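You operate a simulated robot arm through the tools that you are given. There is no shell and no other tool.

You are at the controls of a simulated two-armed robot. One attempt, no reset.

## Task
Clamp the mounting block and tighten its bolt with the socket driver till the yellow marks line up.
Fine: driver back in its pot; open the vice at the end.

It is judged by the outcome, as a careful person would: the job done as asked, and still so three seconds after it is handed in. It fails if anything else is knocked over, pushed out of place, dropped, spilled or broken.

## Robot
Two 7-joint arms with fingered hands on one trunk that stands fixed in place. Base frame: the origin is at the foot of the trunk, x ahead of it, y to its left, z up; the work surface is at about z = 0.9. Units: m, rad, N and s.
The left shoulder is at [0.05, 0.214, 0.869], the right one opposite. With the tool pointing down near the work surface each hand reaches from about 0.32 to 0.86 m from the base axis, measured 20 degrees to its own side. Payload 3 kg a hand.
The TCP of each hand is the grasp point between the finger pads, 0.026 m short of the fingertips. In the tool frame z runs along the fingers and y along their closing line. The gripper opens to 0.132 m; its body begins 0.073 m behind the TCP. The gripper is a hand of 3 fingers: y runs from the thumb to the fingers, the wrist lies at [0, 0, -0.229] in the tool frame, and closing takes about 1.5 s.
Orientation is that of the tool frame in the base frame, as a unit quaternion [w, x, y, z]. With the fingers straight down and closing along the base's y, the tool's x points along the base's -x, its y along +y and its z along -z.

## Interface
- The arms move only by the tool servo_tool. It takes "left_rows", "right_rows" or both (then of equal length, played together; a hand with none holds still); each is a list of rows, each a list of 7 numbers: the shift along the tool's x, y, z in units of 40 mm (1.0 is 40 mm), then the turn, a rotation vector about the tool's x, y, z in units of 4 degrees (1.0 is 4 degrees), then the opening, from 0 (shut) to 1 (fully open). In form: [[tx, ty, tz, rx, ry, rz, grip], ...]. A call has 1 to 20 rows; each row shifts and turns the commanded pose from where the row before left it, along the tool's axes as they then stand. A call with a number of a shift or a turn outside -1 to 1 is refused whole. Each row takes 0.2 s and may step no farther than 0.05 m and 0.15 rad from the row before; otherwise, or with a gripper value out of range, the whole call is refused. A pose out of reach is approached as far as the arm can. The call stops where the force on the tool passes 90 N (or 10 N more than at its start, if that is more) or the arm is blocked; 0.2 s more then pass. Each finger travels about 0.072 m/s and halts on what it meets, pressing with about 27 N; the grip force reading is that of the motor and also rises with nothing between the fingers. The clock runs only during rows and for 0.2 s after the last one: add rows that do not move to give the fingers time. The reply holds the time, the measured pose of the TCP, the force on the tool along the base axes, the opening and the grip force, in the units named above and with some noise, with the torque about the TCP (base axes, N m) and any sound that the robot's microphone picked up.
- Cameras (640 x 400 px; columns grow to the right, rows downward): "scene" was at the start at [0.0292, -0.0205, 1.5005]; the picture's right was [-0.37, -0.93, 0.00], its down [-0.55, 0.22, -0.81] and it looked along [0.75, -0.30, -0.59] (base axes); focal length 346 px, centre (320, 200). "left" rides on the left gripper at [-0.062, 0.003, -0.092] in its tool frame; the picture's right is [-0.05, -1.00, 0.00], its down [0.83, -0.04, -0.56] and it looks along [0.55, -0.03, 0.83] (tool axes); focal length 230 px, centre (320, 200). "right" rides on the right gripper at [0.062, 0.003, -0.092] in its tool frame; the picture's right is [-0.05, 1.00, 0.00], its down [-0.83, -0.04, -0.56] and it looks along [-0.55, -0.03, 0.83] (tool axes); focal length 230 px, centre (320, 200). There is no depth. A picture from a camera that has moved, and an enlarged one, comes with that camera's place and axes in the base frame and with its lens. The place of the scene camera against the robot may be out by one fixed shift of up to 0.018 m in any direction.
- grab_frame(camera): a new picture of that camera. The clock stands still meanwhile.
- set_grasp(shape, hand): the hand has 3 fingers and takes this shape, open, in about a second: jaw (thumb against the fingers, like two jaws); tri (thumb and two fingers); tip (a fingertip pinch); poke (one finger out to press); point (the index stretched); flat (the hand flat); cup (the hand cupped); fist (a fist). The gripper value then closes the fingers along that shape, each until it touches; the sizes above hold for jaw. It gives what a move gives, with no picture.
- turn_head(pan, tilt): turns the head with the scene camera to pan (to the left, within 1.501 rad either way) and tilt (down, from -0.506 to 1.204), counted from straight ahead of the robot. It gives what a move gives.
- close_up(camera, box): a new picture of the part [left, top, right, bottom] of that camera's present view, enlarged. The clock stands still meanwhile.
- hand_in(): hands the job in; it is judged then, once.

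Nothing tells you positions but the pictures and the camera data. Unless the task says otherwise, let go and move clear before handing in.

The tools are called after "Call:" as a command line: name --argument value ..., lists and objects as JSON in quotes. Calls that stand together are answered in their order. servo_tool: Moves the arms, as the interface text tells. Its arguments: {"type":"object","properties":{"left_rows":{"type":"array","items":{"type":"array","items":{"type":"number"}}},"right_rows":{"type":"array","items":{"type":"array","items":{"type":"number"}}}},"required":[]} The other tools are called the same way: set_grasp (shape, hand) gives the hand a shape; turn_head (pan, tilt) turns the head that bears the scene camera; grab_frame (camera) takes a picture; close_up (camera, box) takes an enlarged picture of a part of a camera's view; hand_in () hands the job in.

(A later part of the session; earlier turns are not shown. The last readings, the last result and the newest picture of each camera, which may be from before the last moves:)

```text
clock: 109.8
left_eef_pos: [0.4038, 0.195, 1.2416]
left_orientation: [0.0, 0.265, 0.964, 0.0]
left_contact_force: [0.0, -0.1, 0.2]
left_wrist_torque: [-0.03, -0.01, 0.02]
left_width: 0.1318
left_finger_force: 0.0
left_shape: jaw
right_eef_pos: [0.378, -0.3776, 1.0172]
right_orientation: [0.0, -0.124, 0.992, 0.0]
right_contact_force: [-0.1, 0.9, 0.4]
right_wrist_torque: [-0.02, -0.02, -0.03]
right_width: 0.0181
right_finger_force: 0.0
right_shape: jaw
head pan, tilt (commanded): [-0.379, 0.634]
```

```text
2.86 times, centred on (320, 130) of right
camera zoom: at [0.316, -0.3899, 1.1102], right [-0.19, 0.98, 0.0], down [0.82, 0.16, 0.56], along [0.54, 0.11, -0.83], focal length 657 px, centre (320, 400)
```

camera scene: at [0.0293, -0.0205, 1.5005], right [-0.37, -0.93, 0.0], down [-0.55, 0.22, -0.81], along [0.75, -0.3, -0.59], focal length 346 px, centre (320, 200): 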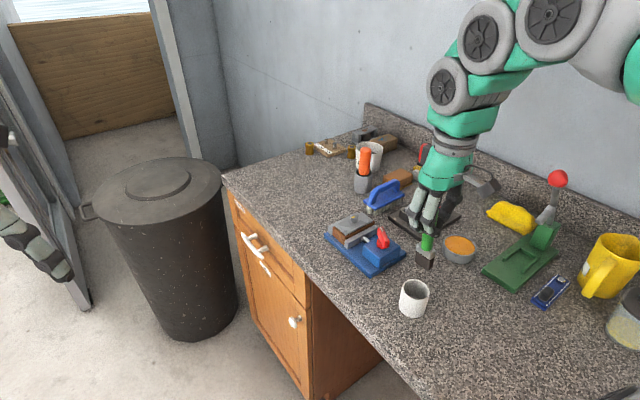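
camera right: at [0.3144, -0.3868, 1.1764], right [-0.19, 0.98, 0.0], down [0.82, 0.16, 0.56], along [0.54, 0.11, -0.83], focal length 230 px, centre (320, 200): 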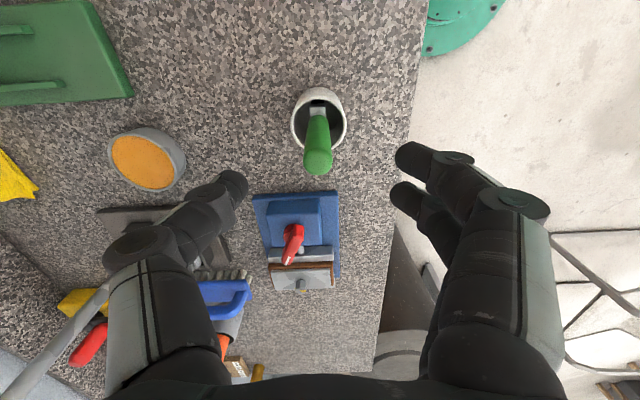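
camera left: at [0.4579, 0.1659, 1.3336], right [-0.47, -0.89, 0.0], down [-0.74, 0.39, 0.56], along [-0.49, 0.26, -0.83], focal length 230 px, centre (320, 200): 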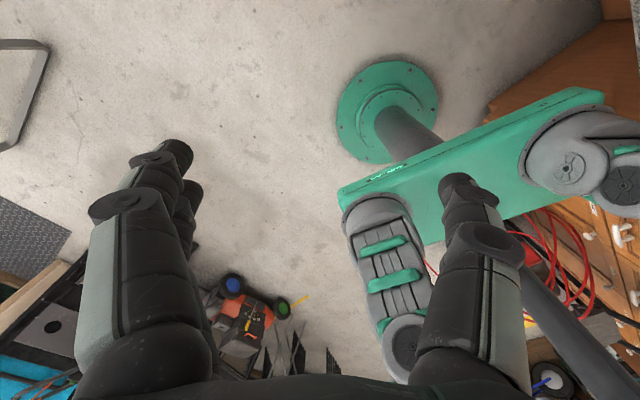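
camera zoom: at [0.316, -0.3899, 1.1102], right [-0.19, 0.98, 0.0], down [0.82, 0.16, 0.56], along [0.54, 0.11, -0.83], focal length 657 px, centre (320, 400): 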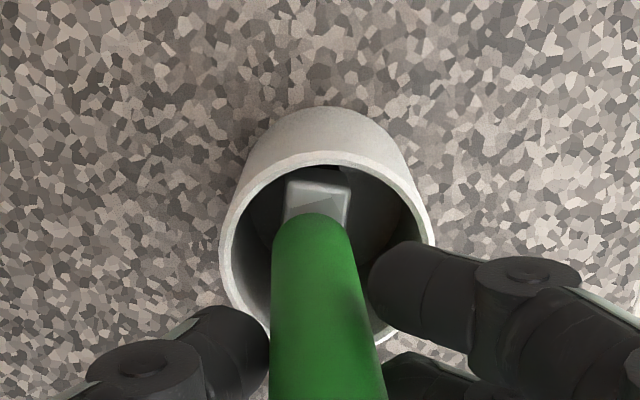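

Call:
servo_tool --right_rows '[[0, 0.04, 0, 0, 0, 0, 0.14], [0, 0.0, 0, 0, 0, 0, 0.16], [0, 0, 0, 0, 0, 0, 0.18], [0, 0, 0, 0, 0, 0, 0.18]]'

Call:
close_up --camera "scene" --box '[390, 250, 440, 325]'

Call:
close_up --camera "right" --box '[240, 60, 400, 260]'

```text
clock: 110.8
left_eef_pos: [0.4024, 0.1958, 1.242]
left_orientation: [-0.001, 0.265, 0.964, 0.001]
left_contact_force: [-0.1, 0.8, -0.1]
left_wrist_torque: [0.02, 0.0, 0.02]
left_width: 0.1322
left_finger_force: 0.2
left_shape: jaw
right_eef_pos: [0.377, -0.376, 1.018]
right_orientation: [0.0, -0.123, 0.992, 0.0]
right_contact_force: [-0.6, 0.4, 0.0]
right_wrist_torque: [-0.04, 0.02, 0.0]
right_width: 0.0232
right_finger_force: 0.0
right_shape: jaw
head pan, tilt (commanded): [-0.379, 0.634]
```

```text
5.33 times, centred on (415, 288) of scene
camera zoom: at [0.0293, -0.0205, 1.5005], right [-0.37, -0.93, 0.0], down [-0.55, 0.22, -0.81], along [0.75, -0.3, -0.59], focal length 1843 px, centre (-187, -267)
```

zoom: 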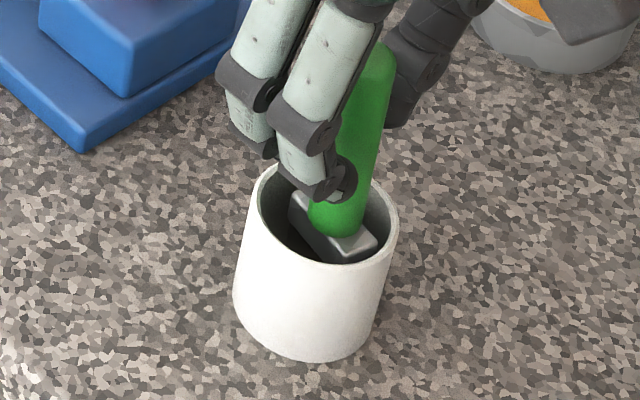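

```text
2.00 times, centred on (320, 160) of right
camera zoom: at [0.3158, -0.3883, 1.1101], right [-0.19, 0.98, 0.0], down [0.82, 0.16, 0.56], along [0.54, 0.11, -0.83], focal length 460 px, centre (320, 280)
```

zoom: 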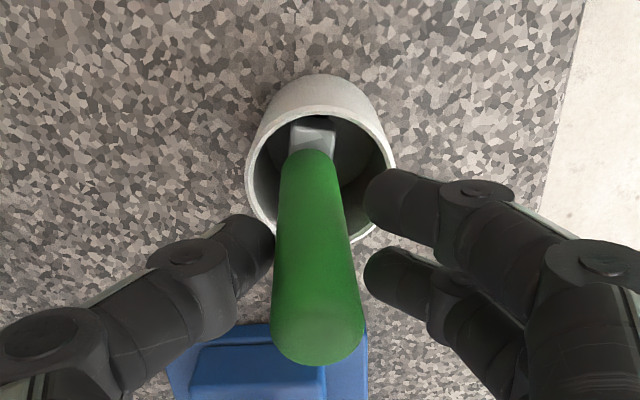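

Call:
servo_tool --right_rows '[[0, 0, 0, 0, 0, 0, 0.22], [0, 0, 0, 0, 0, 0, 0.3], [0, 0, 0, 0, 0, 0, 0.4], [0, 0, 0, 0, 0, 0, 0.5], [0, 0, 0, 0, 0, 0, 0.5]]'

Call:
close_up --camera "scene" --box '[390, 250, 440, 325]'

Call:
close_up --camera "right" --box '[240, 60, 400, 260]'

```text
clock: 112.0
left_eef_pos: [0.404, 0.1957, 1.2422]
left_orientation: [-0.001, 0.264, 0.964, 0.0]
left_contact_force: [0.5, 0.6, -1.1]
left_wrist_torque: [0.0, -0.01, 0.01]
left_width: 0.1318
left_finger_force: 0.1
left_shape: jaw
right_eef_pos: [0.3774, -0.376, 1.0182]
right_orientation: [0.0, -0.123, 0.992, 0.001]
right_contact_force: [-0.6, 0.0, 0.0]
right_wrist_torque: [-0.01, -0.01, 0.03]
right_width: 0.0651
right_finger_force: 0.0
right_shape: jaw
head pan, tilt (commanded): [-0.379, 0.634]
```

```text
5.33 times, centred on (415, 288) of scene
camera zoom: at [0.0293, -0.0205, 1.5005], right [-0.37, -0.93, 0.0], down [-0.55, 0.22, -0.81], along [0.75, -0.3, -0.59], focal length 1843 px, centre (-187, -267)
```

zoom: 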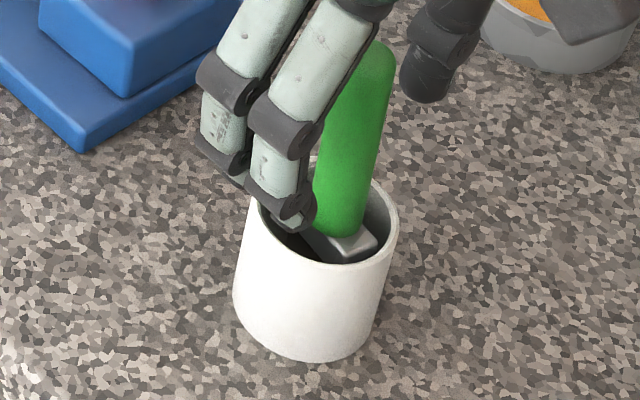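

```text
2.00 times, centred on (320, 160) of right
camera zoom: at [0.3158, -0.3883, 1.1101], right [-0.19, 0.98, 0.0], down [0.82, 0.16, 0.56], along [0.54, 0.11, -0.83], focal length 460 px, centre (320, 280)
```

zoom: 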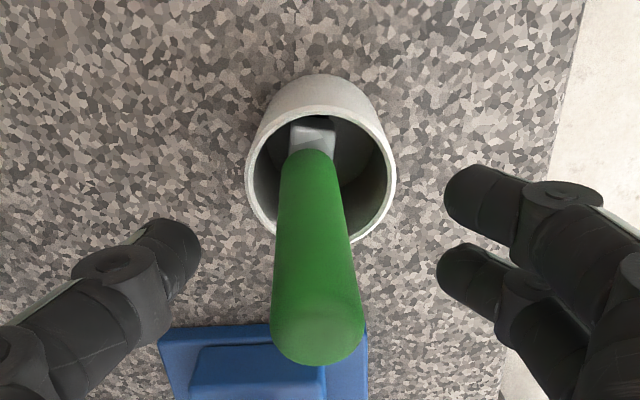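

The brush stands upright in its pot again. I'll rise clear of it and go to see the orange driver.

Call:
servo_tool --right_rows '[[0, 0, -0.5, 0, 0, 0, 0.5], [0, 0, -0.9, 0, 0, 0, 0.5], [0, 0, -0.9, 0, 0, 0, 0.5], [0, 0, -0.9, 0, 0, 0, 0.5], [0, 0, -0.5, 0, 0, 0, 0.5], [0, 0, 0, 0, 0, 0, 0.5]]'

Call:
grab_frame --camera "scene"

Call:
grab_frame --camera "right"

```text
clock: 113.4
left_eef_pos: [0.4044, 0.1951, 1.2422]
left_orientation: [0.0, 0.265, 0.964, -0.001]
left_contact_force: [0.5, 0.6, -0.6]
left_wrist_torque: [-0.01, 0.0, -0.01]
left_width: 0.1319
left_finger_force: 0.1
left_shape: jaw
right_eef_pos: [0.3771, -0.3787, 1.1651]
right_orientation: [0.0, -0.123, 0.992, 0.0]
right_contact_force: [0.0, 0.2, 0.1]
right_wrist_torque: [0.02, 0.01, -0.01]
right_width: 0.0654
right_finger_force: 0.0
right_shape: jaw
head pan, tilt (commanded): [-0.379, 0.634]
```

```text
taken
camera scene: at [0.0293, -0.0205, 1.5005], right [-0.37, -0.93, 0.0], down [-0.55, 0.22, -0.81], along [0.75, -0.3, -0.59], focal length 346 px, centre (320, 200)
```

scene: 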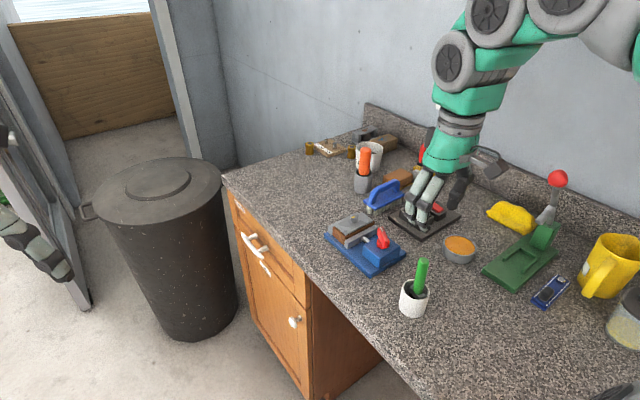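

```text
taken
camera right: at [0.3157, -0.3897, 1.2571], right [-0.19, 0.98, 0.0], down [0.82, 0.16, 0.56], along [0.54, 0.11, -0.83], focal length 230 px, centre (320, 200)
```

right: 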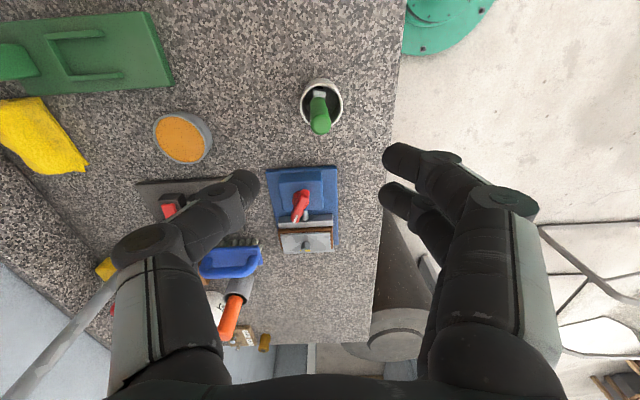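

Call:
servo_tool --right_rows '[[0, 0, 0, 0, 0, 0.94, 0.7], [0, 0, 0, 0, 0, 0.94, 0.9], [0, 0, 0, 0, 0, 0.94, 1.0], [0, 0, 0, 0, 0, 0.94, 1.0], [0, 0, 0, 0, 0, 0.94, 1.0], [0, 0, 0, 0, 0, 0.94, 1.0], [0, 0, 0, 0, 0, 0.94, 1.0], [0, 0, 0, 0, 0, 0.94, 1.0], [0, 0, 0, 0, 0, 0.93, 1.0], [-0.7375, 0.193, 0.11, 0, 0, 0, 1.0], [-0.7375, 0.193, 0.11, 0, 0, 0, 1.0], [-0.7375, 0.193, 0.11, 0, 0, 0, 1.0], [-0.7375, 0.193, 0.11, 0, 0, 0, 1.0], [-0.7375, 0.193, 0.11, 0, 0, 0, 1.0], [-0.7375, 0.193, 0.11, 0, 0, 0, 1.0], [-0.7375, 0.193, 0.11, 0, 0, 0, 1.0], [0, 0, 0, 0, 0, 0, 1.0]]'

Call:
grab_frame --camera "right"

Call:
grab_frame --camera "scene"

```text
clock: 117.0
left_eef_pos: [0.4043, 0.1942, 1.2408]
left_orientation: [0.0, 0.265, 0.964, 0.0]
left_contact_force: [0.3, -0.8, 0.6]
left_wrist_torque: [-0.03, 0.01, 0.0]
left_width: 0.1318
left_finger_force: 0.1
left_shape: jaw
right_eef_pos: [0.5905, -0.3938, 1.1362]
right_orientation: [0.0, 0.17, 0.985, 0.0]
right_contact_force: [0.2, -0.2, 0.6]
right_wrist_torque: [0.0, 0.02, 0.01]
right_width: 0.132
right_finger_force: 0.1
right_shape: jaw
head pan, tilt (commanded): [-0.379, 0.634]
```

```text
taken
camera right: at [0.5335, -0.3709, 1.228], right [0.38, 0.92, 0.0], down [0.77, -0.32, 0.56], along [0.51, -0.21, -0.83], focal length 230 px, centre (320, 200)
```

right: 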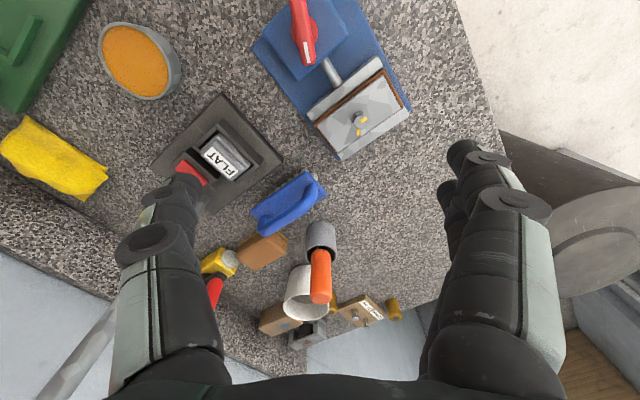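

```text
taken
camera scene: at [0.0293, -0.0205, 1.5005], right [-0.37, -0.93, 0.0], down [-0.55, 0.22, -0.81], along [0.75, -0.3, -0.59], focal length 346 px, centre (320, 200)
```

scene: 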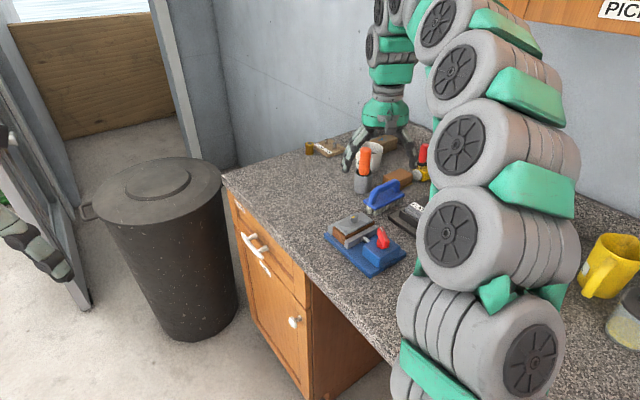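

Call:
close_up --camera "right" --box '[270, 200, 400, 350]'

Call:
close_up --camera "scene" --box '[340, 135, 400, 205]'

```text
2.67 times, centred on (335, 275) of right
camera zoom: at [0.5335, -0.3709, 1.228], right [0.38, 0.92, 0.0], down [0.77, -0.32, 0.56], along [0.51, -0.21, -0.83], focal length 614 px, centre (280, 0)
```

zoom: 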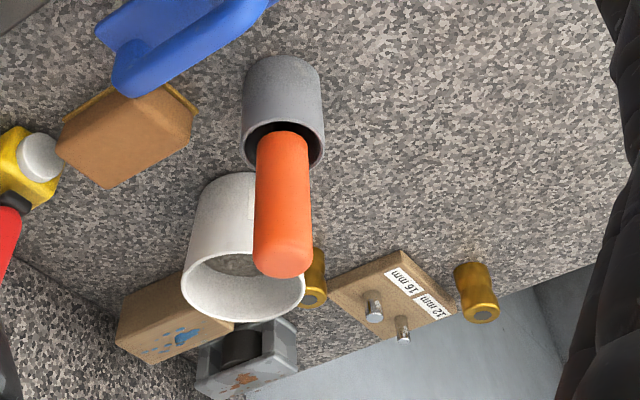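

```text
5.71 times, centred on (370, 170) of scene
camera zoom: at [0.0293, -0.0205, 1.5005], right [-0.37, -0.93, 0.0], down [-0.55, 0.22, -0.81], along [0.75, -0.3, -0.59], focal length 1974 px, centre (34, 371)
```

zoom: 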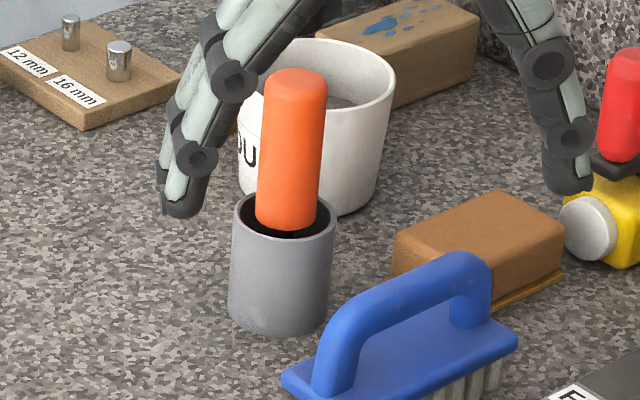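

The socket driver's handle is vertical at about (0.80, -0.48) with its top near z = 1.04. That's just past what a vertical hand can reach, so I'll tilt the hand 25° outward and approach along the tilted direction.

Call:
servo_tool --right_rows '[[0, 0, 0, 0, -0.9, 0, 0.8], [0, 0, 0, 0, -0.9, 0, 0.7], [0, 0, 0, 0, -0.9, 0, 0.7], [0, 0, 0, 0, -0.9, 0, 0.7], [0, 0, 0, 0, -0.9, 0, 0.7], [0, 0, 0, 0, -0.9, 0, 0.7], [0, 0, 0, 0, -0.85, 0, 0.7], [0, 0, 0, 0, 0, 0, 0.7]]'

Call:
grab_frame --camera "right"

Call:
grab_frame --camera "scene"

```text
clock: 118.8
left_eef_pos: [0.4041, 0.1955, 1.2422]
left_orientation: [0.001, 0.265, 0.964, 0.0]
left_contact_force: [0.1, -0.5, -1.0]
left_wrist_torque: [-0.03, 0.0, 0.01]
left_width: 0.1319
left_finger_force: 0.2
left_shape: jaw
right_eef_pos: [0.5901, -0.3947, 1.1355]
right_orientation: [0.213, 0.166, 0.962, -0.036]
right_contact_force: [0.5, 0.5, 0.2]
right_wrist_torque: [0.0, -0.02, 0.0]
right_width: 0.0926
right_finger_force: 0.1
right_shape: jaw
head pan, tilt (commanded): [-0.379, 0.634]
```

```text
taken
camera right: at [0.5009, -0.3604, 1.1926], right [0.38, 0.93, 0.02], down [0.47, -0.21, 0.85], along [0.8, -0.31, -0.52], focal length 230 px, centre (320, 200)
```

right: 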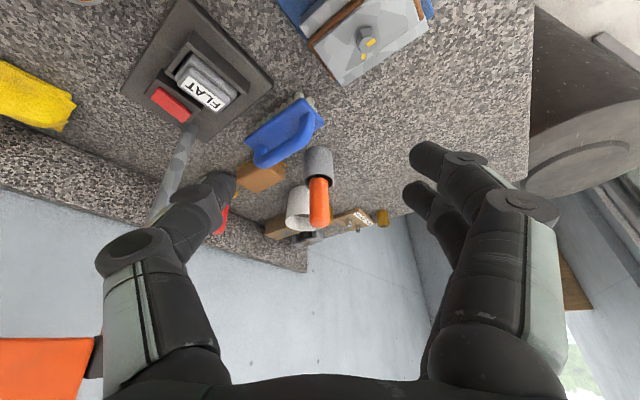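

```text
taken
camera scene: at [0.0292, -0.0205, 1.5005], right [-0.37, -0.93, 0.0], down [-0.55, 0.22, -0.81], along [0.75, -0.3, -0.59], focal length 346 px, centre (320, 200)
```

scene: 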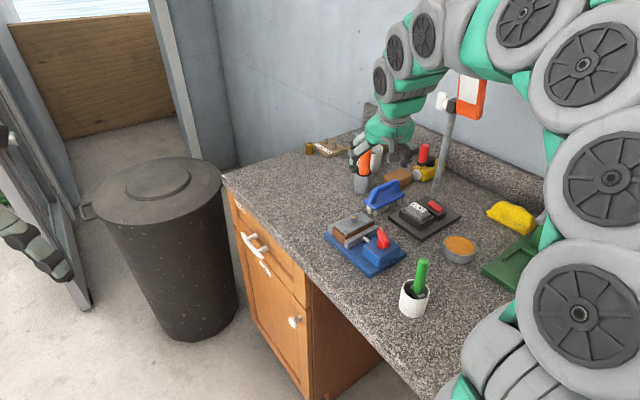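

Call:
close_up --camera "right" --box '[270, 130, 370, 240]'

```text
3.64 times, centred on (320, 185) of right
camera zoom: at [0.5009, -0.3604, 1.1926], right [0.38, 0.93, 0.02], down [0.47, -0.21, 0.85], along [0.8, -0.31, -0.52], focal length 837 px, centre (320, 254)
```

zoom: 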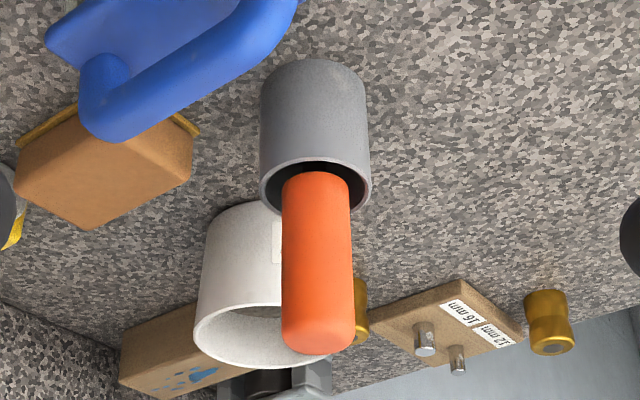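

Call:
servo_tool --right_rows '[[-0.621, -0.041, 0.45, 0, 0, 0, 0.7], [-0.621, -0.041, 0.45, 0, 0, 0, 0.7], [-0.621, -0.041, 0.45, 0, 0, 0, 0.7], [-0.621, -0.041, 0.45, 0, 0, 0, 0.7], [-0.621, -0.041, 0.45, 0, 0, 0, 0.7], [-0.621, -0.041, 0.45, 0, 0, 0, 0.7], [0, 0, 0, 0, 0, 0, 0.7]]'

Call:
grab_frame --camera "right"

Call:
close_up --camera "scene" --box '[300, 100, 460, 220]'

```text
clock: 120.4
left_eef_pos: [0.4031, 0.1948, 1.2417]
left_orientation: [-0.001, 0.264, 0.964, 0.0]
left_contact_force: [-0.2, -0.1, -0.7]
left_wrist_torque: [0.0, 0.0, 0.0]
left_width: 0.1319
left_finger_force: 0.1
left_shape: jaw
right_eef_pos: [0.7576, -0.4656, 1.1022]
right_orientation: [0.213, 0.167, 0.962, -0.036]
right_contact_force: [-0.3, 0.6, 0.6]
right_wrist_torque: [0.04, -0.03, 0.02]
right_width: 0.0926
right_finger_force: 0.0
right_shape: jaw
head pan, tilt (commanded): [-0.379, 0.634]
```

```text
taken
camera right: at [0.6677, -0.4296, 1.1592], right [0.38, 0.93, 0.02], down [0.47, -0.21, 0.85], along [0.8, -0.31, -0.52], focal length 230 px, centre (320, 200)
```

right: 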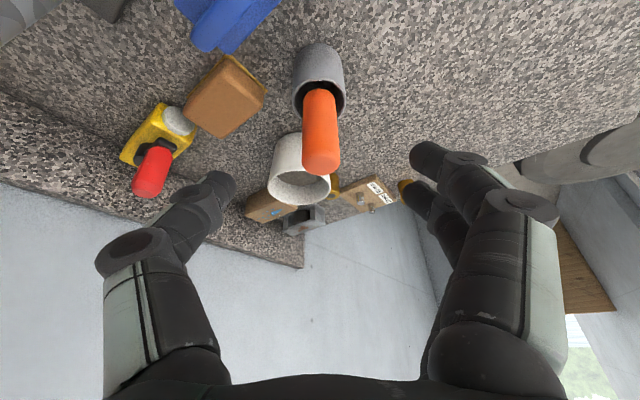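

```text
3.33 times, centred on (380, 160) of scene
camera zoom: at [0.0293, -0.0205, 1.5005], right [-0.37, -0.93, 0.0], down [-0.55, 0.22, -0.81], along [0.75, -0.3, -0.59], focal length 1152 px, centre (120, 333)
```

zoom: 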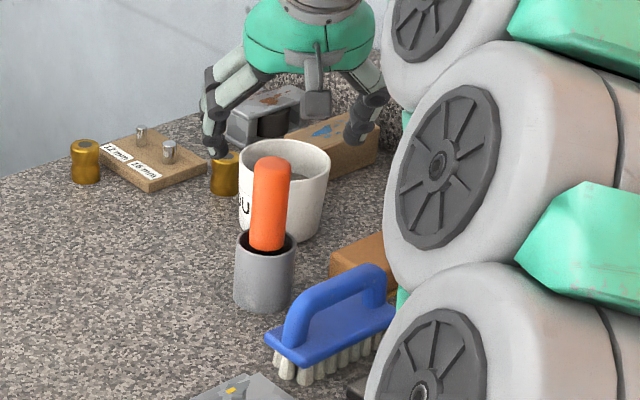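

Call:
servo_tool --right_rows '[[0.01, 0.01, 0.5, 0, 0, 0, 0.7], [0.01, 0.01, 0.5, 0, 0, 0, 0.7], [0.01, 0, 0.5, 0, 0, 0, 0.7], [0, 0, 0, 0, 0, 0, 0.7]]'

Call:
close_up --camera "right" --box '[180, 20, 480, 240]'

Call:
close_up --camera "scene" --box '[320, 120, 420, 210]'

```text
clock: 121.4
left_eef_pos: [0.4041, 0.1957, 1.2412]
left_orientation: [-0.001, 0.265, 0.964, -0.001]
left_contact_force: [-0.4, -0.5, 0.3]
left_wrist_torque: [0.03, 0.0, 0.03]
left_width: 0.1319
left_finger_force: 0.1
left_shape: jaw
right_eef_pos: [0.7784, -0.4729, 1.0446]
right_orientation: [0.213, 0.166, 0.962, -0.037]
right_contact_force: [0.9, 0.2, -0.5]
right_wrist_torque: [-0.02, 0.02, 0.01]
right_width: 0.0929
right_finger_force: 0.1
right_shape: jaw
head pan, tilt (commanded): [-0.379, 0.634]
```

```text
1.82 times, centred on (330, 130) of right
camera zoom: at [0.6899, -0.4369, 1.1028], right [0.38, 0.93, 0.02], down [0.47, -0.21, 0.85], along [0.79, -0.31, -0.52], focal length 418 px, centre (302, 327)
```

zoom: 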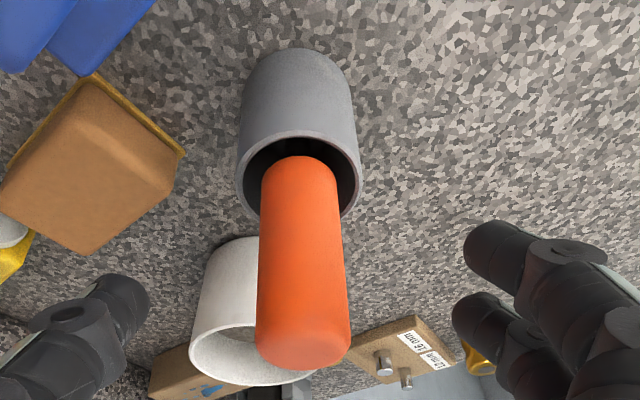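

```text
4.44 times, centred on (370, 165) of scene
camera zoom: at [0.0293, -0.0205, 1.5005], right [-0.37, -0.93, 0.0], down [-0.55, 0.22, -0.81], along [0.75, -0.3, -0.59], focal length 1536 px, centre (98, 356)
```

zoom: 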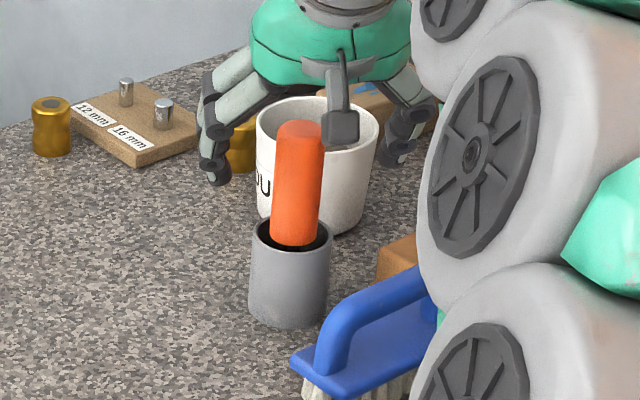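

Call:
servo_tool --right_rows '[[-0.04, 0.01, 0.5, 0, 0, 0, 0.7], [-0.035, 0.01, 0.48, 0, 0, 0, 0.7], [0, 0, 0, 0, 0, 0, 0.7]]'

Call:
close_up --camera "right" --box '[180, 20, 480, 240]'

Call:
close_up --camera "scene" --box '[320, 120, 420, 210]'

```text
clock: 122.2
left_eef_pos: [0.4042, 0.1955, 1.2401]
left_orientation: [0.001, 0.265, 0.964, 0.001]
left_contact_force: [0.4, 0.2, 0.2]
left_wrist_torque: [0.01, 0.0, 0.0]
left_width: 0.1323
left_finger_force: 0.1
left_shape: jaw
right_eef_pos: [0.798, -0.4782, 1.0103]
right_orientation: [0.214, 0.167, 0.962, -0.037]
right_contact_force: [0.7, -1.0, -0.6]
right_wrist_torque: [0.02, -0.02, -0.01]
right_width: 0.0925
right_finger_force: 0.1
right_shape: jaw
head pan, tilt (commanded): [-0.379, 0.634]
```

```text
1.82 times, centred on (330, 130) of right
camera zoom: at [0.7076, -0.4431, 1.0683], right [0.38, 0.93, 0.02], down [0.47, -0.21, 0.85], along [0.8, -0.31, -0.52], focal length 418 px, centre (302, 327)
```

zoom: 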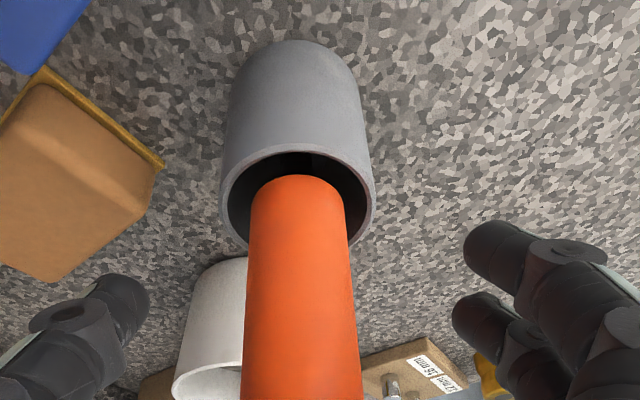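

```text
4.44 times, centred on (370, 165) of scene
camera zoom: at [0.0293, -0.0205, 1.5005], right [-0.37, -0.93, 0.0], down [-0.55, 0.22, -0.81], along [0.75, -0.3, -0.59], focal length 1536 px, centre (98, 356)
```

zoom: 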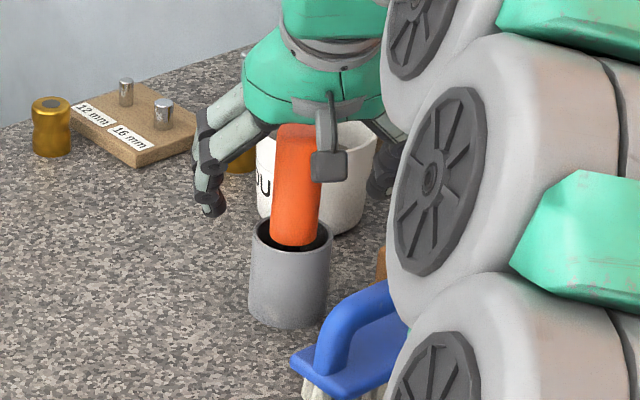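

Call:
servo_tool --right_rows '[[0, 0, 0, 0, 0, 0, 0.6], [0, 0, 0, 0, 0, 0, 0.5], [0, 0, 0, 0, 0, 0, 0.4], [0, 0, 0, 0, 0, 0, 0.3], [0, 0, 0, 0, 0, 0, 0.2], [0, 0, 0, 0, 0, 0, 0.1], [0, 0, 0, 0, 0, 0, 0.0], [0, 0, 0, 0, 0, 0, 0.0]]'

Call:
close_up --camera "right" --box '[180, 20, 480, 240]'

Call:
close_up --camera "scene" --box '[320, 120, 420, 210]'

```text
clock: 124.0
left_eef_pos: [0.4043, 0.1951, 1.2407]
left_orientation: [0.0, 0.265, 0.964, 0.0]
left_contact_force: [-0.5, 0.2, -0.1]
left_wrist_torque: [-0.01, 0.02, 0.0]
left_width: 0.1317
left_finger_force: 0.0
left_shape: jaw
right_eef_pos: [0.797, -0.4771, 1.0117]
right_orientation: [0.213, 0.166, 0.962, -0.037]
right_contact_force: [0.8, 0.3, 0.4]
right_wrist_torque: [0.03, 0.01, 0.02]
right_width: 0.0233
right_finger_force: 27.3
right_shape: jaw
head pan, tilt (commanded): [-0.379, 0.634]
```

```text
1.82 times, centred on (330, 130) of right
camera zoom: at [0.7075, -0.443, 1.0681], right [0.38, 0.93, 0.02], down [0.47, -0.21, 0.85], along [0.79, -0.31, -0.52], focal length 418 px, centre (302, 327)
```

zoom: 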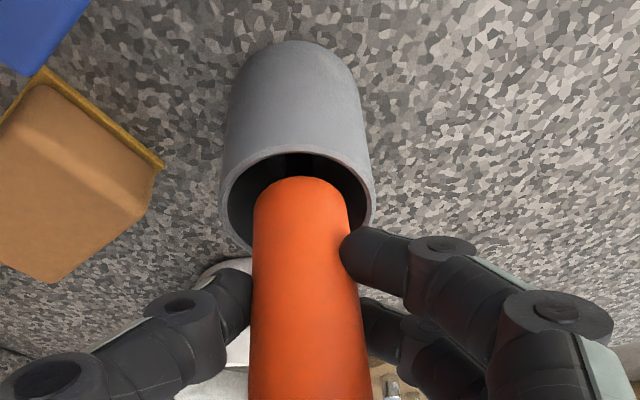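

```text
4.44 times, centred on (370, 165) of scene
camera zoom: at [0.0293, -0.0205, 1.5005], right [-0.37, -0.93, 0.0], down [-0.55, 0.22, -0.81], along [0.75, -0.3, -0.59], focal length 1536 px, centre (98, 356)
```

zoom: 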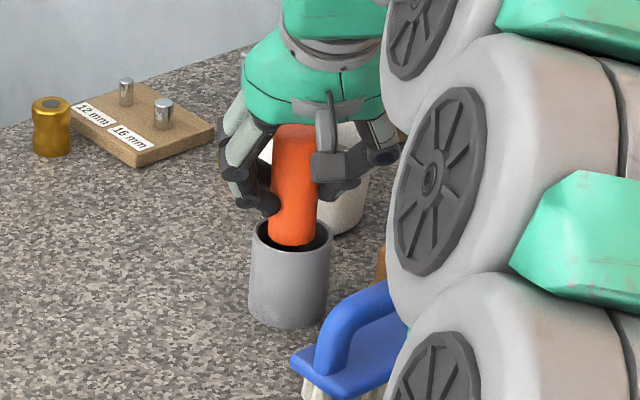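

The driver is gripped. I'll lift it vertically in small steps.

Call:
servo_tool --right_rows '[[-0.1, 0, -0.22, 0, 0, 0, 0.0], [-0.1, 0, -0.22, 0, 0, 0, 0.0], [-0.12, 0, -0.25, 0, 0, 0, 0.0], [0, 0, 0, 0, 0, 0, 0.0]]'

Call:
close_up --camera "right" --box '[180, 20, 480, 240]'

Call:
close_up --camera "scene" --box '[320, 120, 420, 210]'

```text
clock: 125.0
left_eef_pos: [0.403, 0.1956, 1.2414]
left_orientation: [-0.002, 0.265, 0.964, 0.0]
left_contact_force: [0.3, 1.4, -0.2]
left_wrist_torque: [0.01, -0.02, 0.01]
left_width: 0.1319
left_finger_force: 0.0
left_shape: jaw
right_eef_pos: [0.7975, -0.4768, 1.0406]
right_orientation: [0.213, 0.166, 0.962, -0.036]
right_contact_force: [-0.7, -0.4, -0.5]
right_wrist_torque: [0.0, 0.05, 0.0]
right_width: 0.0232
right_finger_force: 26.8
right_shape: jaw
head pan, tilt (commanded): [-0.379, 0.634]
```

```text
1.82 times, centred on (330, 130) of right
camera zoom: at [0.709, -0.4423, 1.0983], right [0.38, 0.93, 0.02], down [0.47, -0.21, 0.85], along [0.79, -0.31, -0.52], focal length 418 px, centre (302, 327)
```

zoom: 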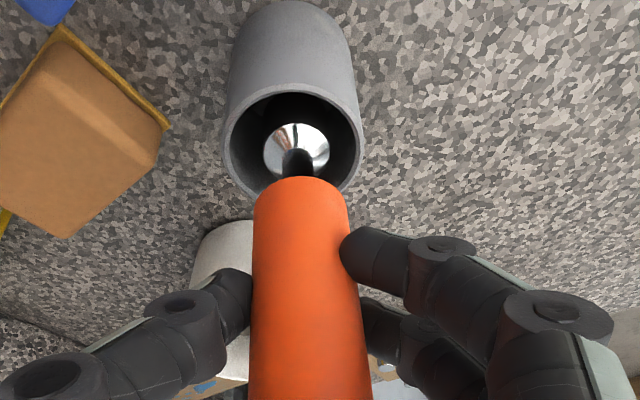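

```text
4.44 times, centred on (370, 165) of scene
camera zoom: at [0.0293, -0.0205, 1.5005], right [-0.37, -0.93, 0.0], down [-0.55, 0.22, -0.81], along [0.75, -0.3, -0.59], focal length 1536 px, centre (98, 356)
```

zoom: 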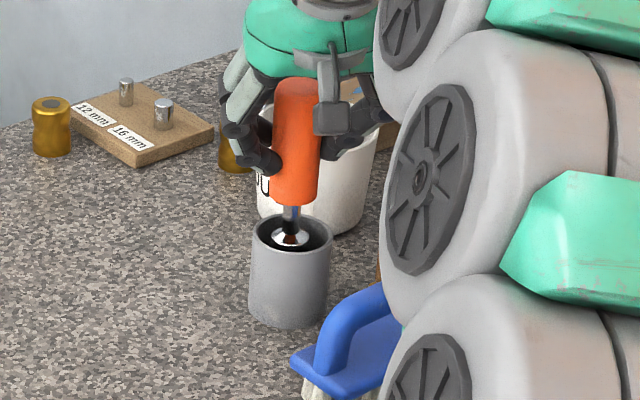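

Below the handle there's a shaft and a shiny metal socket, so this is the right tool. I'll keep lifting.

Call:
servo_tool --right_rows '[[-0.12, 0, -0.25, 0, 0, 0, 0.0], [-0.12, 0, -0.25, 0, 0, 0, 0.0], [-0.12, 0, -0.25, 0, 0, 0, 0.0], [0, 0, 0, 0, 0, 0, 0.0]]'

Call:
close_up --camera "right" --box '[180, 20, 480, 240]'

Call:
close_up --camera "scene" --box '[320, 120, 420, 210]'

```text
clock: 126.0
left_eef_pos: [0.4033, 0.1956, 1.2417]
left_orientation: [0.0, 0.265, 0.964, 0.0]
left_contact_force: [0.2, 0.1, 0.6]
left_wrist_torque: [-0.04, 0.01, -0.02]
left_width: 0.1317
left_finger_force: 0.1
left_shape: jaw
right_eef_pos: [0.798, -0.4785, 1.0734]
right_orientation: [0.214, 0.167, 0.962, -0.037]
right_contact_force: [0.0, 0.6, -2.2]
right_wrist_torque: [0.0, 0.02, 0.02]
right_width: 0.0231
right_finger_force: 26.8
right_shape: jaw
head pan, tilt (commanded): [-0.379, 0.634]
```

```text
1.82 times, centred on (330, 130) of right
camera zoom: at [0.7088, -0.4436, 1.1317], right [0.38, 0.93, 0.02], down [0.47, -0.21, 0.85], along [0.79, -0.31, -0.52], focal length 418 px, centre (302, 327)
```

zoom: 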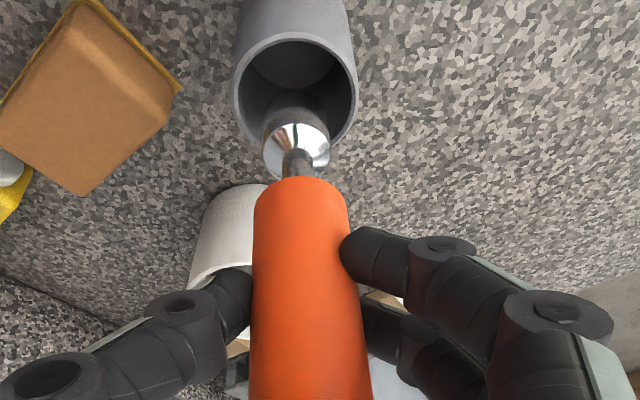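

```text
4.44 times, centred on (370, 165) of scene
camera zoom: at [0.0293, -0.0205, 1.5005], right [-0.37, -0.93, 0.0], down [-0.55, 0.22, -0.81], along [0.75, -0.3, -0.59], focal length 1536 px, centre (98, 356)
```

zoom: 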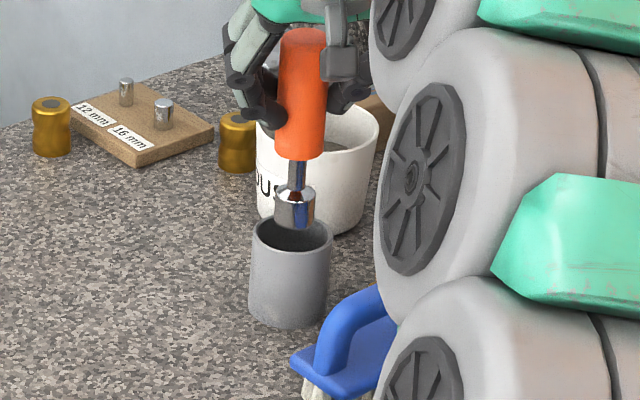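

Call:
servo_tool --right_rows '[[-0.12, 0, -0.25, 0, 0, 0, 0.0], [-0.06, 0, -0.13, 0, 0, 0, 0.0], [0, 0, 0, 0, 0, 0, 0.0]]'

Call:
close_up --camera "scene" --box '[350, 130, 400, 190]'

```text
clock: 126.8
left_eef_pos: [0.4038, 0.1953, 1.2424]
left_orientation: [0.0, 0.265, 0.964, -0.001]
left_contact_force: [0.6, -0.5, 0.3]
left_wrist_torque: [0.01, -0.03, 0.0]
left_width: 0.1317
left_finger_force: 0.2
left_shape: jaw
right_eef_pos: [0.7989, -0.4799, 1.0914]
right_orientation: [0.213, 0.166, 0.962, -0.037]
right_contact_force: [-0.5, -0.7, -1.2]
right_wrist_torque: [-0.02, -0.01, -0.02]
right_width: 0.0229
right_finger_force: 26.7
right_shape: jaw
head pan, tilt (commanded): [-0.379, 0.634]
```

```text
6.67 times, centred on (375, 160) of scene
camera zoom: at [0.0293, -0.0205, 1.5005], right [-0.37, -0.93, 0.0], down [-0.55, 0.22, -0.81], along [0.75, -0.3, -0.59], focal length 2304 px, centre (-47, 467)
```

zoom: 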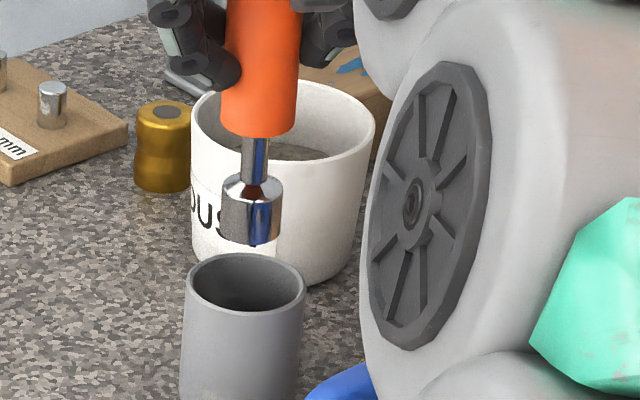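

The socket is clear of its pot. Its bottom is about 0.103 m below the TCP and the driver hangs vertical. I'll carry it to above the bolt at (0.615, -0.356), keeping it high and away from the blue brush.

Call:
servo_tool --right_rows '[[0.482, 0.21, -0.385, 0, 0, 0, 0.0], [0.482, 0.21, -0.385, 0, 0, 0, 0.0], [0.482, 0.21, -0.385, 0, 0, 0, 0.0], [0.482, 0.21, -0.385, 0, 0, 0, 0.0], [0.482, 0.21, -0.385, 0, 0, 0, 0.0], [0.535, 0.08, -0.25, 0, 0, 0, 0.0], [0.535, 0.08, -0.25, 0, 0, 0, 0.0], [0.535, 0.08, -0.25, 0, 0, 0, 0.0], [0.535, 0.08, -0.25, 0, 0, 0, 0.0], [0, 0, 0, 0, 0, 0, 0.0]]'

Call:
grab_frame --camera "right"

Call:
grab_frame --camera "scene"

Call:
close_up --camera "scene" --box '[310, 150, 410, 260]'

```text
clock: 129.0
left_eef_pos: [0.4042, 0.1958, 1.2404]
left_orientation: [-0.001, 0.264, 0.964, 0.0]
left_contact_force: [0.0, -0.2, 0.8]
left_wrist_torque: [0.0, 0.03, 0.0]
left_width: 0.1319
left_finger_force: 0.0
left_shape: jaw
right_eef_pos: [0.6163, -0.3561, 1.12]
right_orientation: [0.213, 0.166, 0.962, -0.037]
right_contact_force: [0.5, 0.1, -1.6]
right_wrist_torque: [-0.03, 0.04, 0.04]
right_width: 0.0231
right_finger_force: 27.2
right_shape: jaw
head pan, tilt (commanded): [-0.379, 0.634]
```

```text
taken
camera right: at [0.5259, -0.3208, 1.1771], right [0.38, 0.93, 0.02], down [0.47, -0.21, 0.85], along [0.79, -0.31, -0.52], focal length 230 px, centre (320, 200)
```

right: 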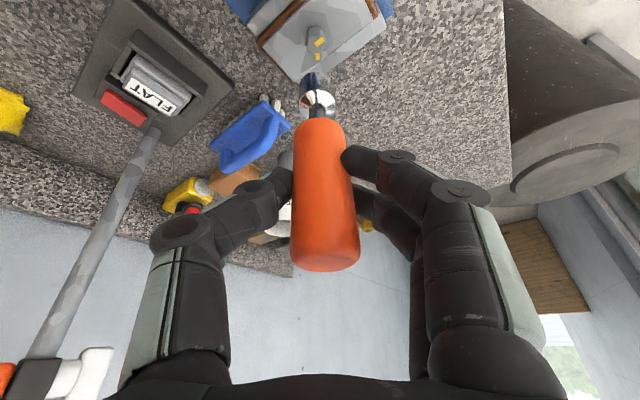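

```text
taken
camera scene: at [0.0293, -0.0205, 1.5005], right [-0.37, -0.93, 0.0], down [-0.55, 0.22, -0.81], along [0.75, -0.3, -0.59], focal length 346 px, centre (320, 200)
```

scene: 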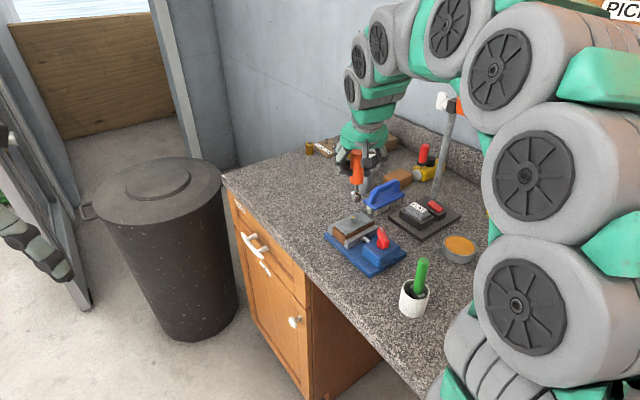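

```text
3.64 times, centred on (360, 205) of scene
camera zoom: at [0.0293, -0.0205, 1.5005], right [-0.37, -0.93, 0.0], down [-0.55, 0.22, -0.81], along [0.75, -0.3, -0.59], focal length 1256 px, centre (174, 182)
```

zoom: 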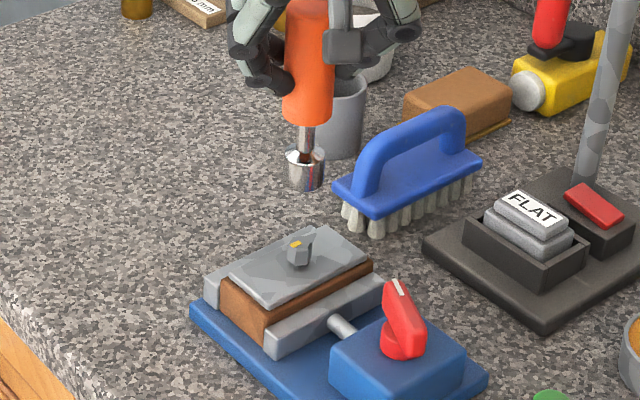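

Call:
close_up --camera "scene" --box '[340, 175, 375, 225]'

Call:
close_up --camera "right" --box '[280, 0, 360, 130]'

```text
8.00 times, centred on (358, 200) of scene
camera zoom: at [0.0293, -0.0205, 1.5005], right [-0.37, -0.93, 0.0], down [-0.55, 0.22, -0.81], along [0.75, -0.3, -0.59], focal length 2764 px, centre (20, 200)
```

zoom: 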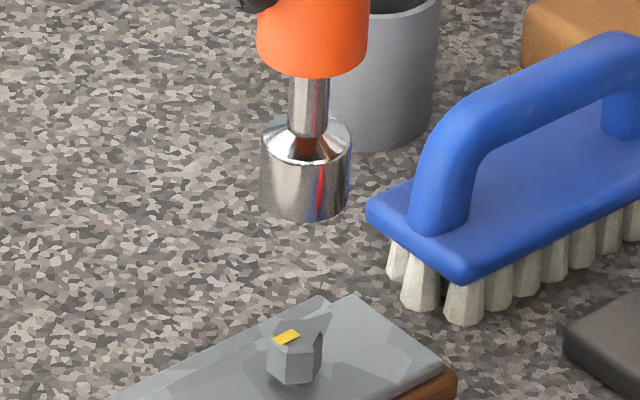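

```text
3.08 times, centred on (320, 65) of right
camera zoom: at [0.5259, -0.3208, 1.1771], right [0.38, 0.93, 0.02], down [0.47, -0.21, 0.85], along [0.79, -0.31, -0.52], focal length 708 px, centre (320, 615)
```

zoom: 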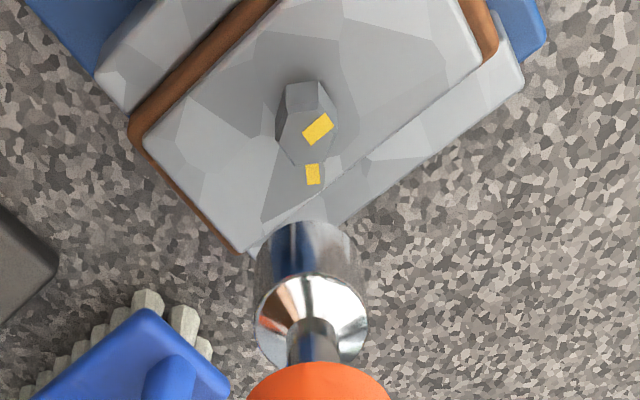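

The socket is lined up over the bolt to within about 1 mm. Before lowering, I'll turn the hand 60° anticlockwise about the vertical so there is plenty of clockwise travel.

Call:
servo_tool --right_rows '[[0, 0, 0, -0.4226, 0, -0.9063, 0], [0, 0, 0, -0.4226, 0, -0.9063, 0], [0, 0, 0, -0.4226, 0, -0.9063, 0], [0, 0, 0, -0.4226, 0, -0.9063, 0], [0, 0, 0, -0.4226, 0, -0.9063, 0], [0, 0, 0, -0.4226, 0, -0.9063, 0], [0, 0, 0, -0.4226, 0, -0.9063, 0], [0, 0, 0, -0.4226, 0, -0.9063, 0], [0, 0, 0, -0.4226, 0, -0.9063, 0], [0, 0, 0, -0.4226, 0, -0.9063, 0], [0, 0, 0, -0.4226, 0, -0.9063, 0], [0, 0, 0, -0.4226, 0, -0.9063, 0], [0, 0, 0, -0.4226, 0, -0.9063, 0], [0, 0, 0, -0.4226, 0, -0.9063, 0], [0, 0, 0, -0.4226, 0, -0.9063, 0], [0, 0, 0, 0, 0, 0, 0]]'

Call:
close_up --camera "scene" --box '[310, 150, 410, 260]'

Call:
grab_frame --camera "right"

Call:
grab_frame --camera "scene"

```text
clock: 132.4
left_eef_pos: [0.4048, 0.1956, 1.2426]
left_orientation: [0.0, 0.265, 0.964, 0.0]
left_contact_force: [0.0, -0.5, -0.5]
left_wrist_torque: [0.02, -0.02, 0.01]
left_width: 0.1319
left_finger_force: 0.0
left_shape: jaw
right_eef_pos: [0.6157, -0.355, 1.1197]
right_orientation: [0.203, -0.338, 0.916, 0.074]
right_contact_force: [0.5, 0.3, -1.1]
right_wrist_torque: [0.0, 0.02, -0.01]
right_width: 0.0233
right_finger_force: 27.1
right_shape: jaw
head pan, tilt (commanded): [-0.379, 0.634]
```

```text
3.64 times, centred on (360, 205) of scene
camera zoom: at [0.0293, -0.0205, 1.5005], right [-0.37, -0.93, 0.0], down [-0.55, 0.22, -0.81], along [0.75, -0.3, -0.59], focal length 1256 px, centre (174, 182)
```

zoom: 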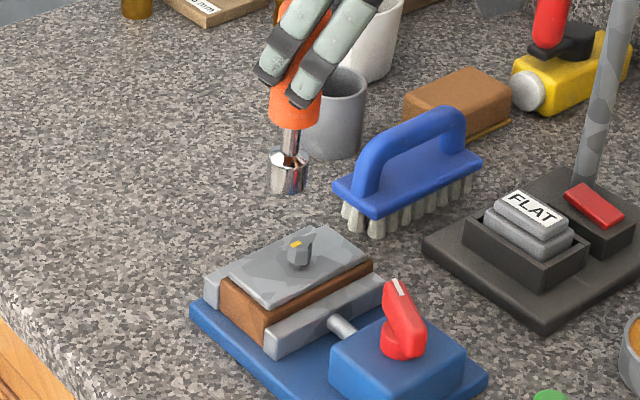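

```text
taken
camera right: at [0.5404, -0.4134, 1.178], right [-0.61, 0.79, 0.02], down [0.42, 0.3, 0.85], along [0.67, 0.53, -0.52], focal length 230 px, centre (320, 200)
```

right: 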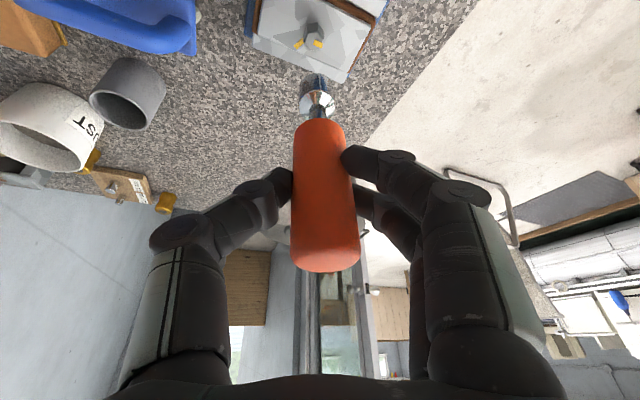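

```text
taken
camera scene: at [0.0293, -0.0205, 1.5005], right [-0.37, -0.93, 0.0], down [-0.55, 0.22, -0.81], along [0.75, -0.3, -0.59], focal length 346 px, centre (320, 200)
```

scene: 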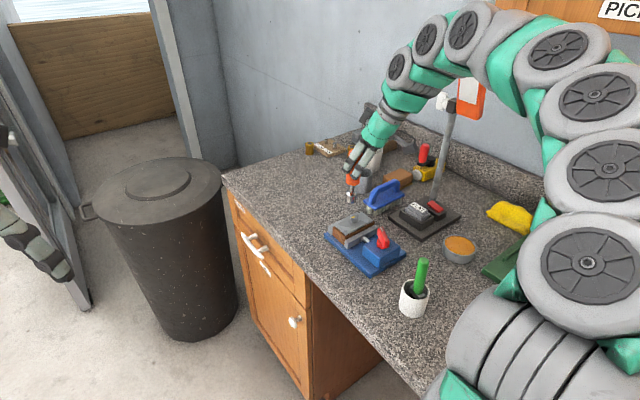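

The socket shifted sideways during that turn, so the driver sits about 5° off vertical in the grip. I'll reduce the hand's tilt by 5.2° to make it upright and then re-check.

Call:
servo_tool --right_rows '[[0, 0, 0, 0, 0.65, 0, 0], [0, 0, 0, 0, 0.65, 0, 0], [0, 0, 0, 0, 0, 0, 0], [0, 0, 0, 0, 0, 0, 0]]'

Call:
close_up --camera "scene" --box '[335, 155, 385, 225]'

Call:
close_up --camera "right" --box '[270, 0, 370, 140]'

```text
clock: 133.4
left_eef_pos: [0.4039, 0.1946, 1.241]
left_orientation: [0.0, 0.265, 0.964, 0.001]
left_contact_force: [-0.2, 0.5, 0.2]
left_wrist_torque: [0.01, 0.01, 0.02]
left_width: 0.1318
left_finger_force: 0.1
left_shape: jaw
right_eef_pos: [0.615, -0.3539, 1.1203]
right_orientation: [0.161, -0.341, 0.924, 0.06]
right_contact_force: [-0.6, 0.2, -1.9]
right_wrist_torque: [0.01, 0.01, 0.01]
right_width: 0.0232
right_finger_force: 27.1
right_shape: jaw
head pan, tilt (commanded): [-0.379, 0.634]
```

```text
5.71 times, centred on (360, 190) of scene
camera zoom: at [0.0293, -0.0205, 1.5005], right [-0.37, -0.93, 0.0], down [-0.55, 0.22, -0.81], along [0.75, -0.3, -0.59], focal length 1974 px, centre (91, 257)
```

zoom: 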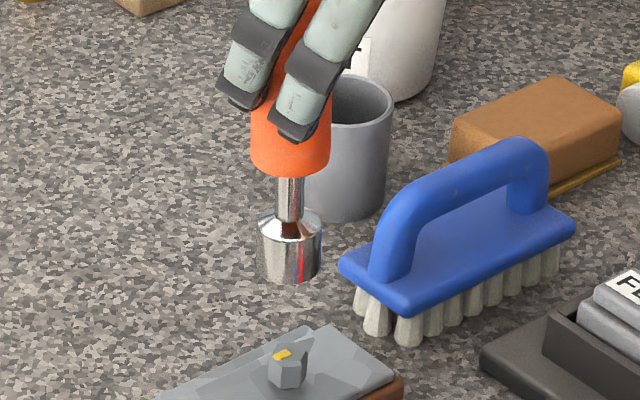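

```text
2.86 times, centred on (320, 70) of right
camera zoom: at [0.544, -0.41, 1.1868], right [-0.61, 0.79, 0.02], down [0.48, 0.35, 0.8], along [0.63, 0.5, -0.59], focal length 657 px, centre (320, 571)
```

zoom: 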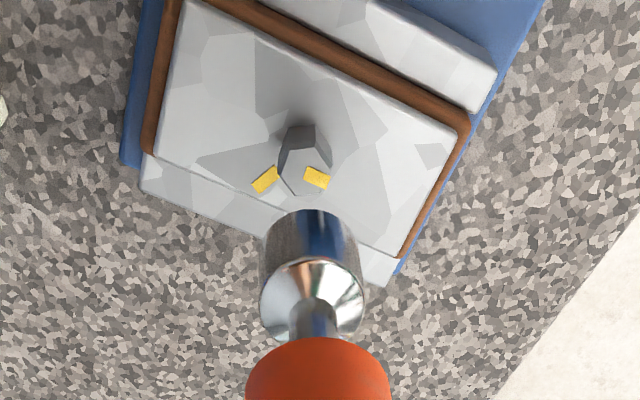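

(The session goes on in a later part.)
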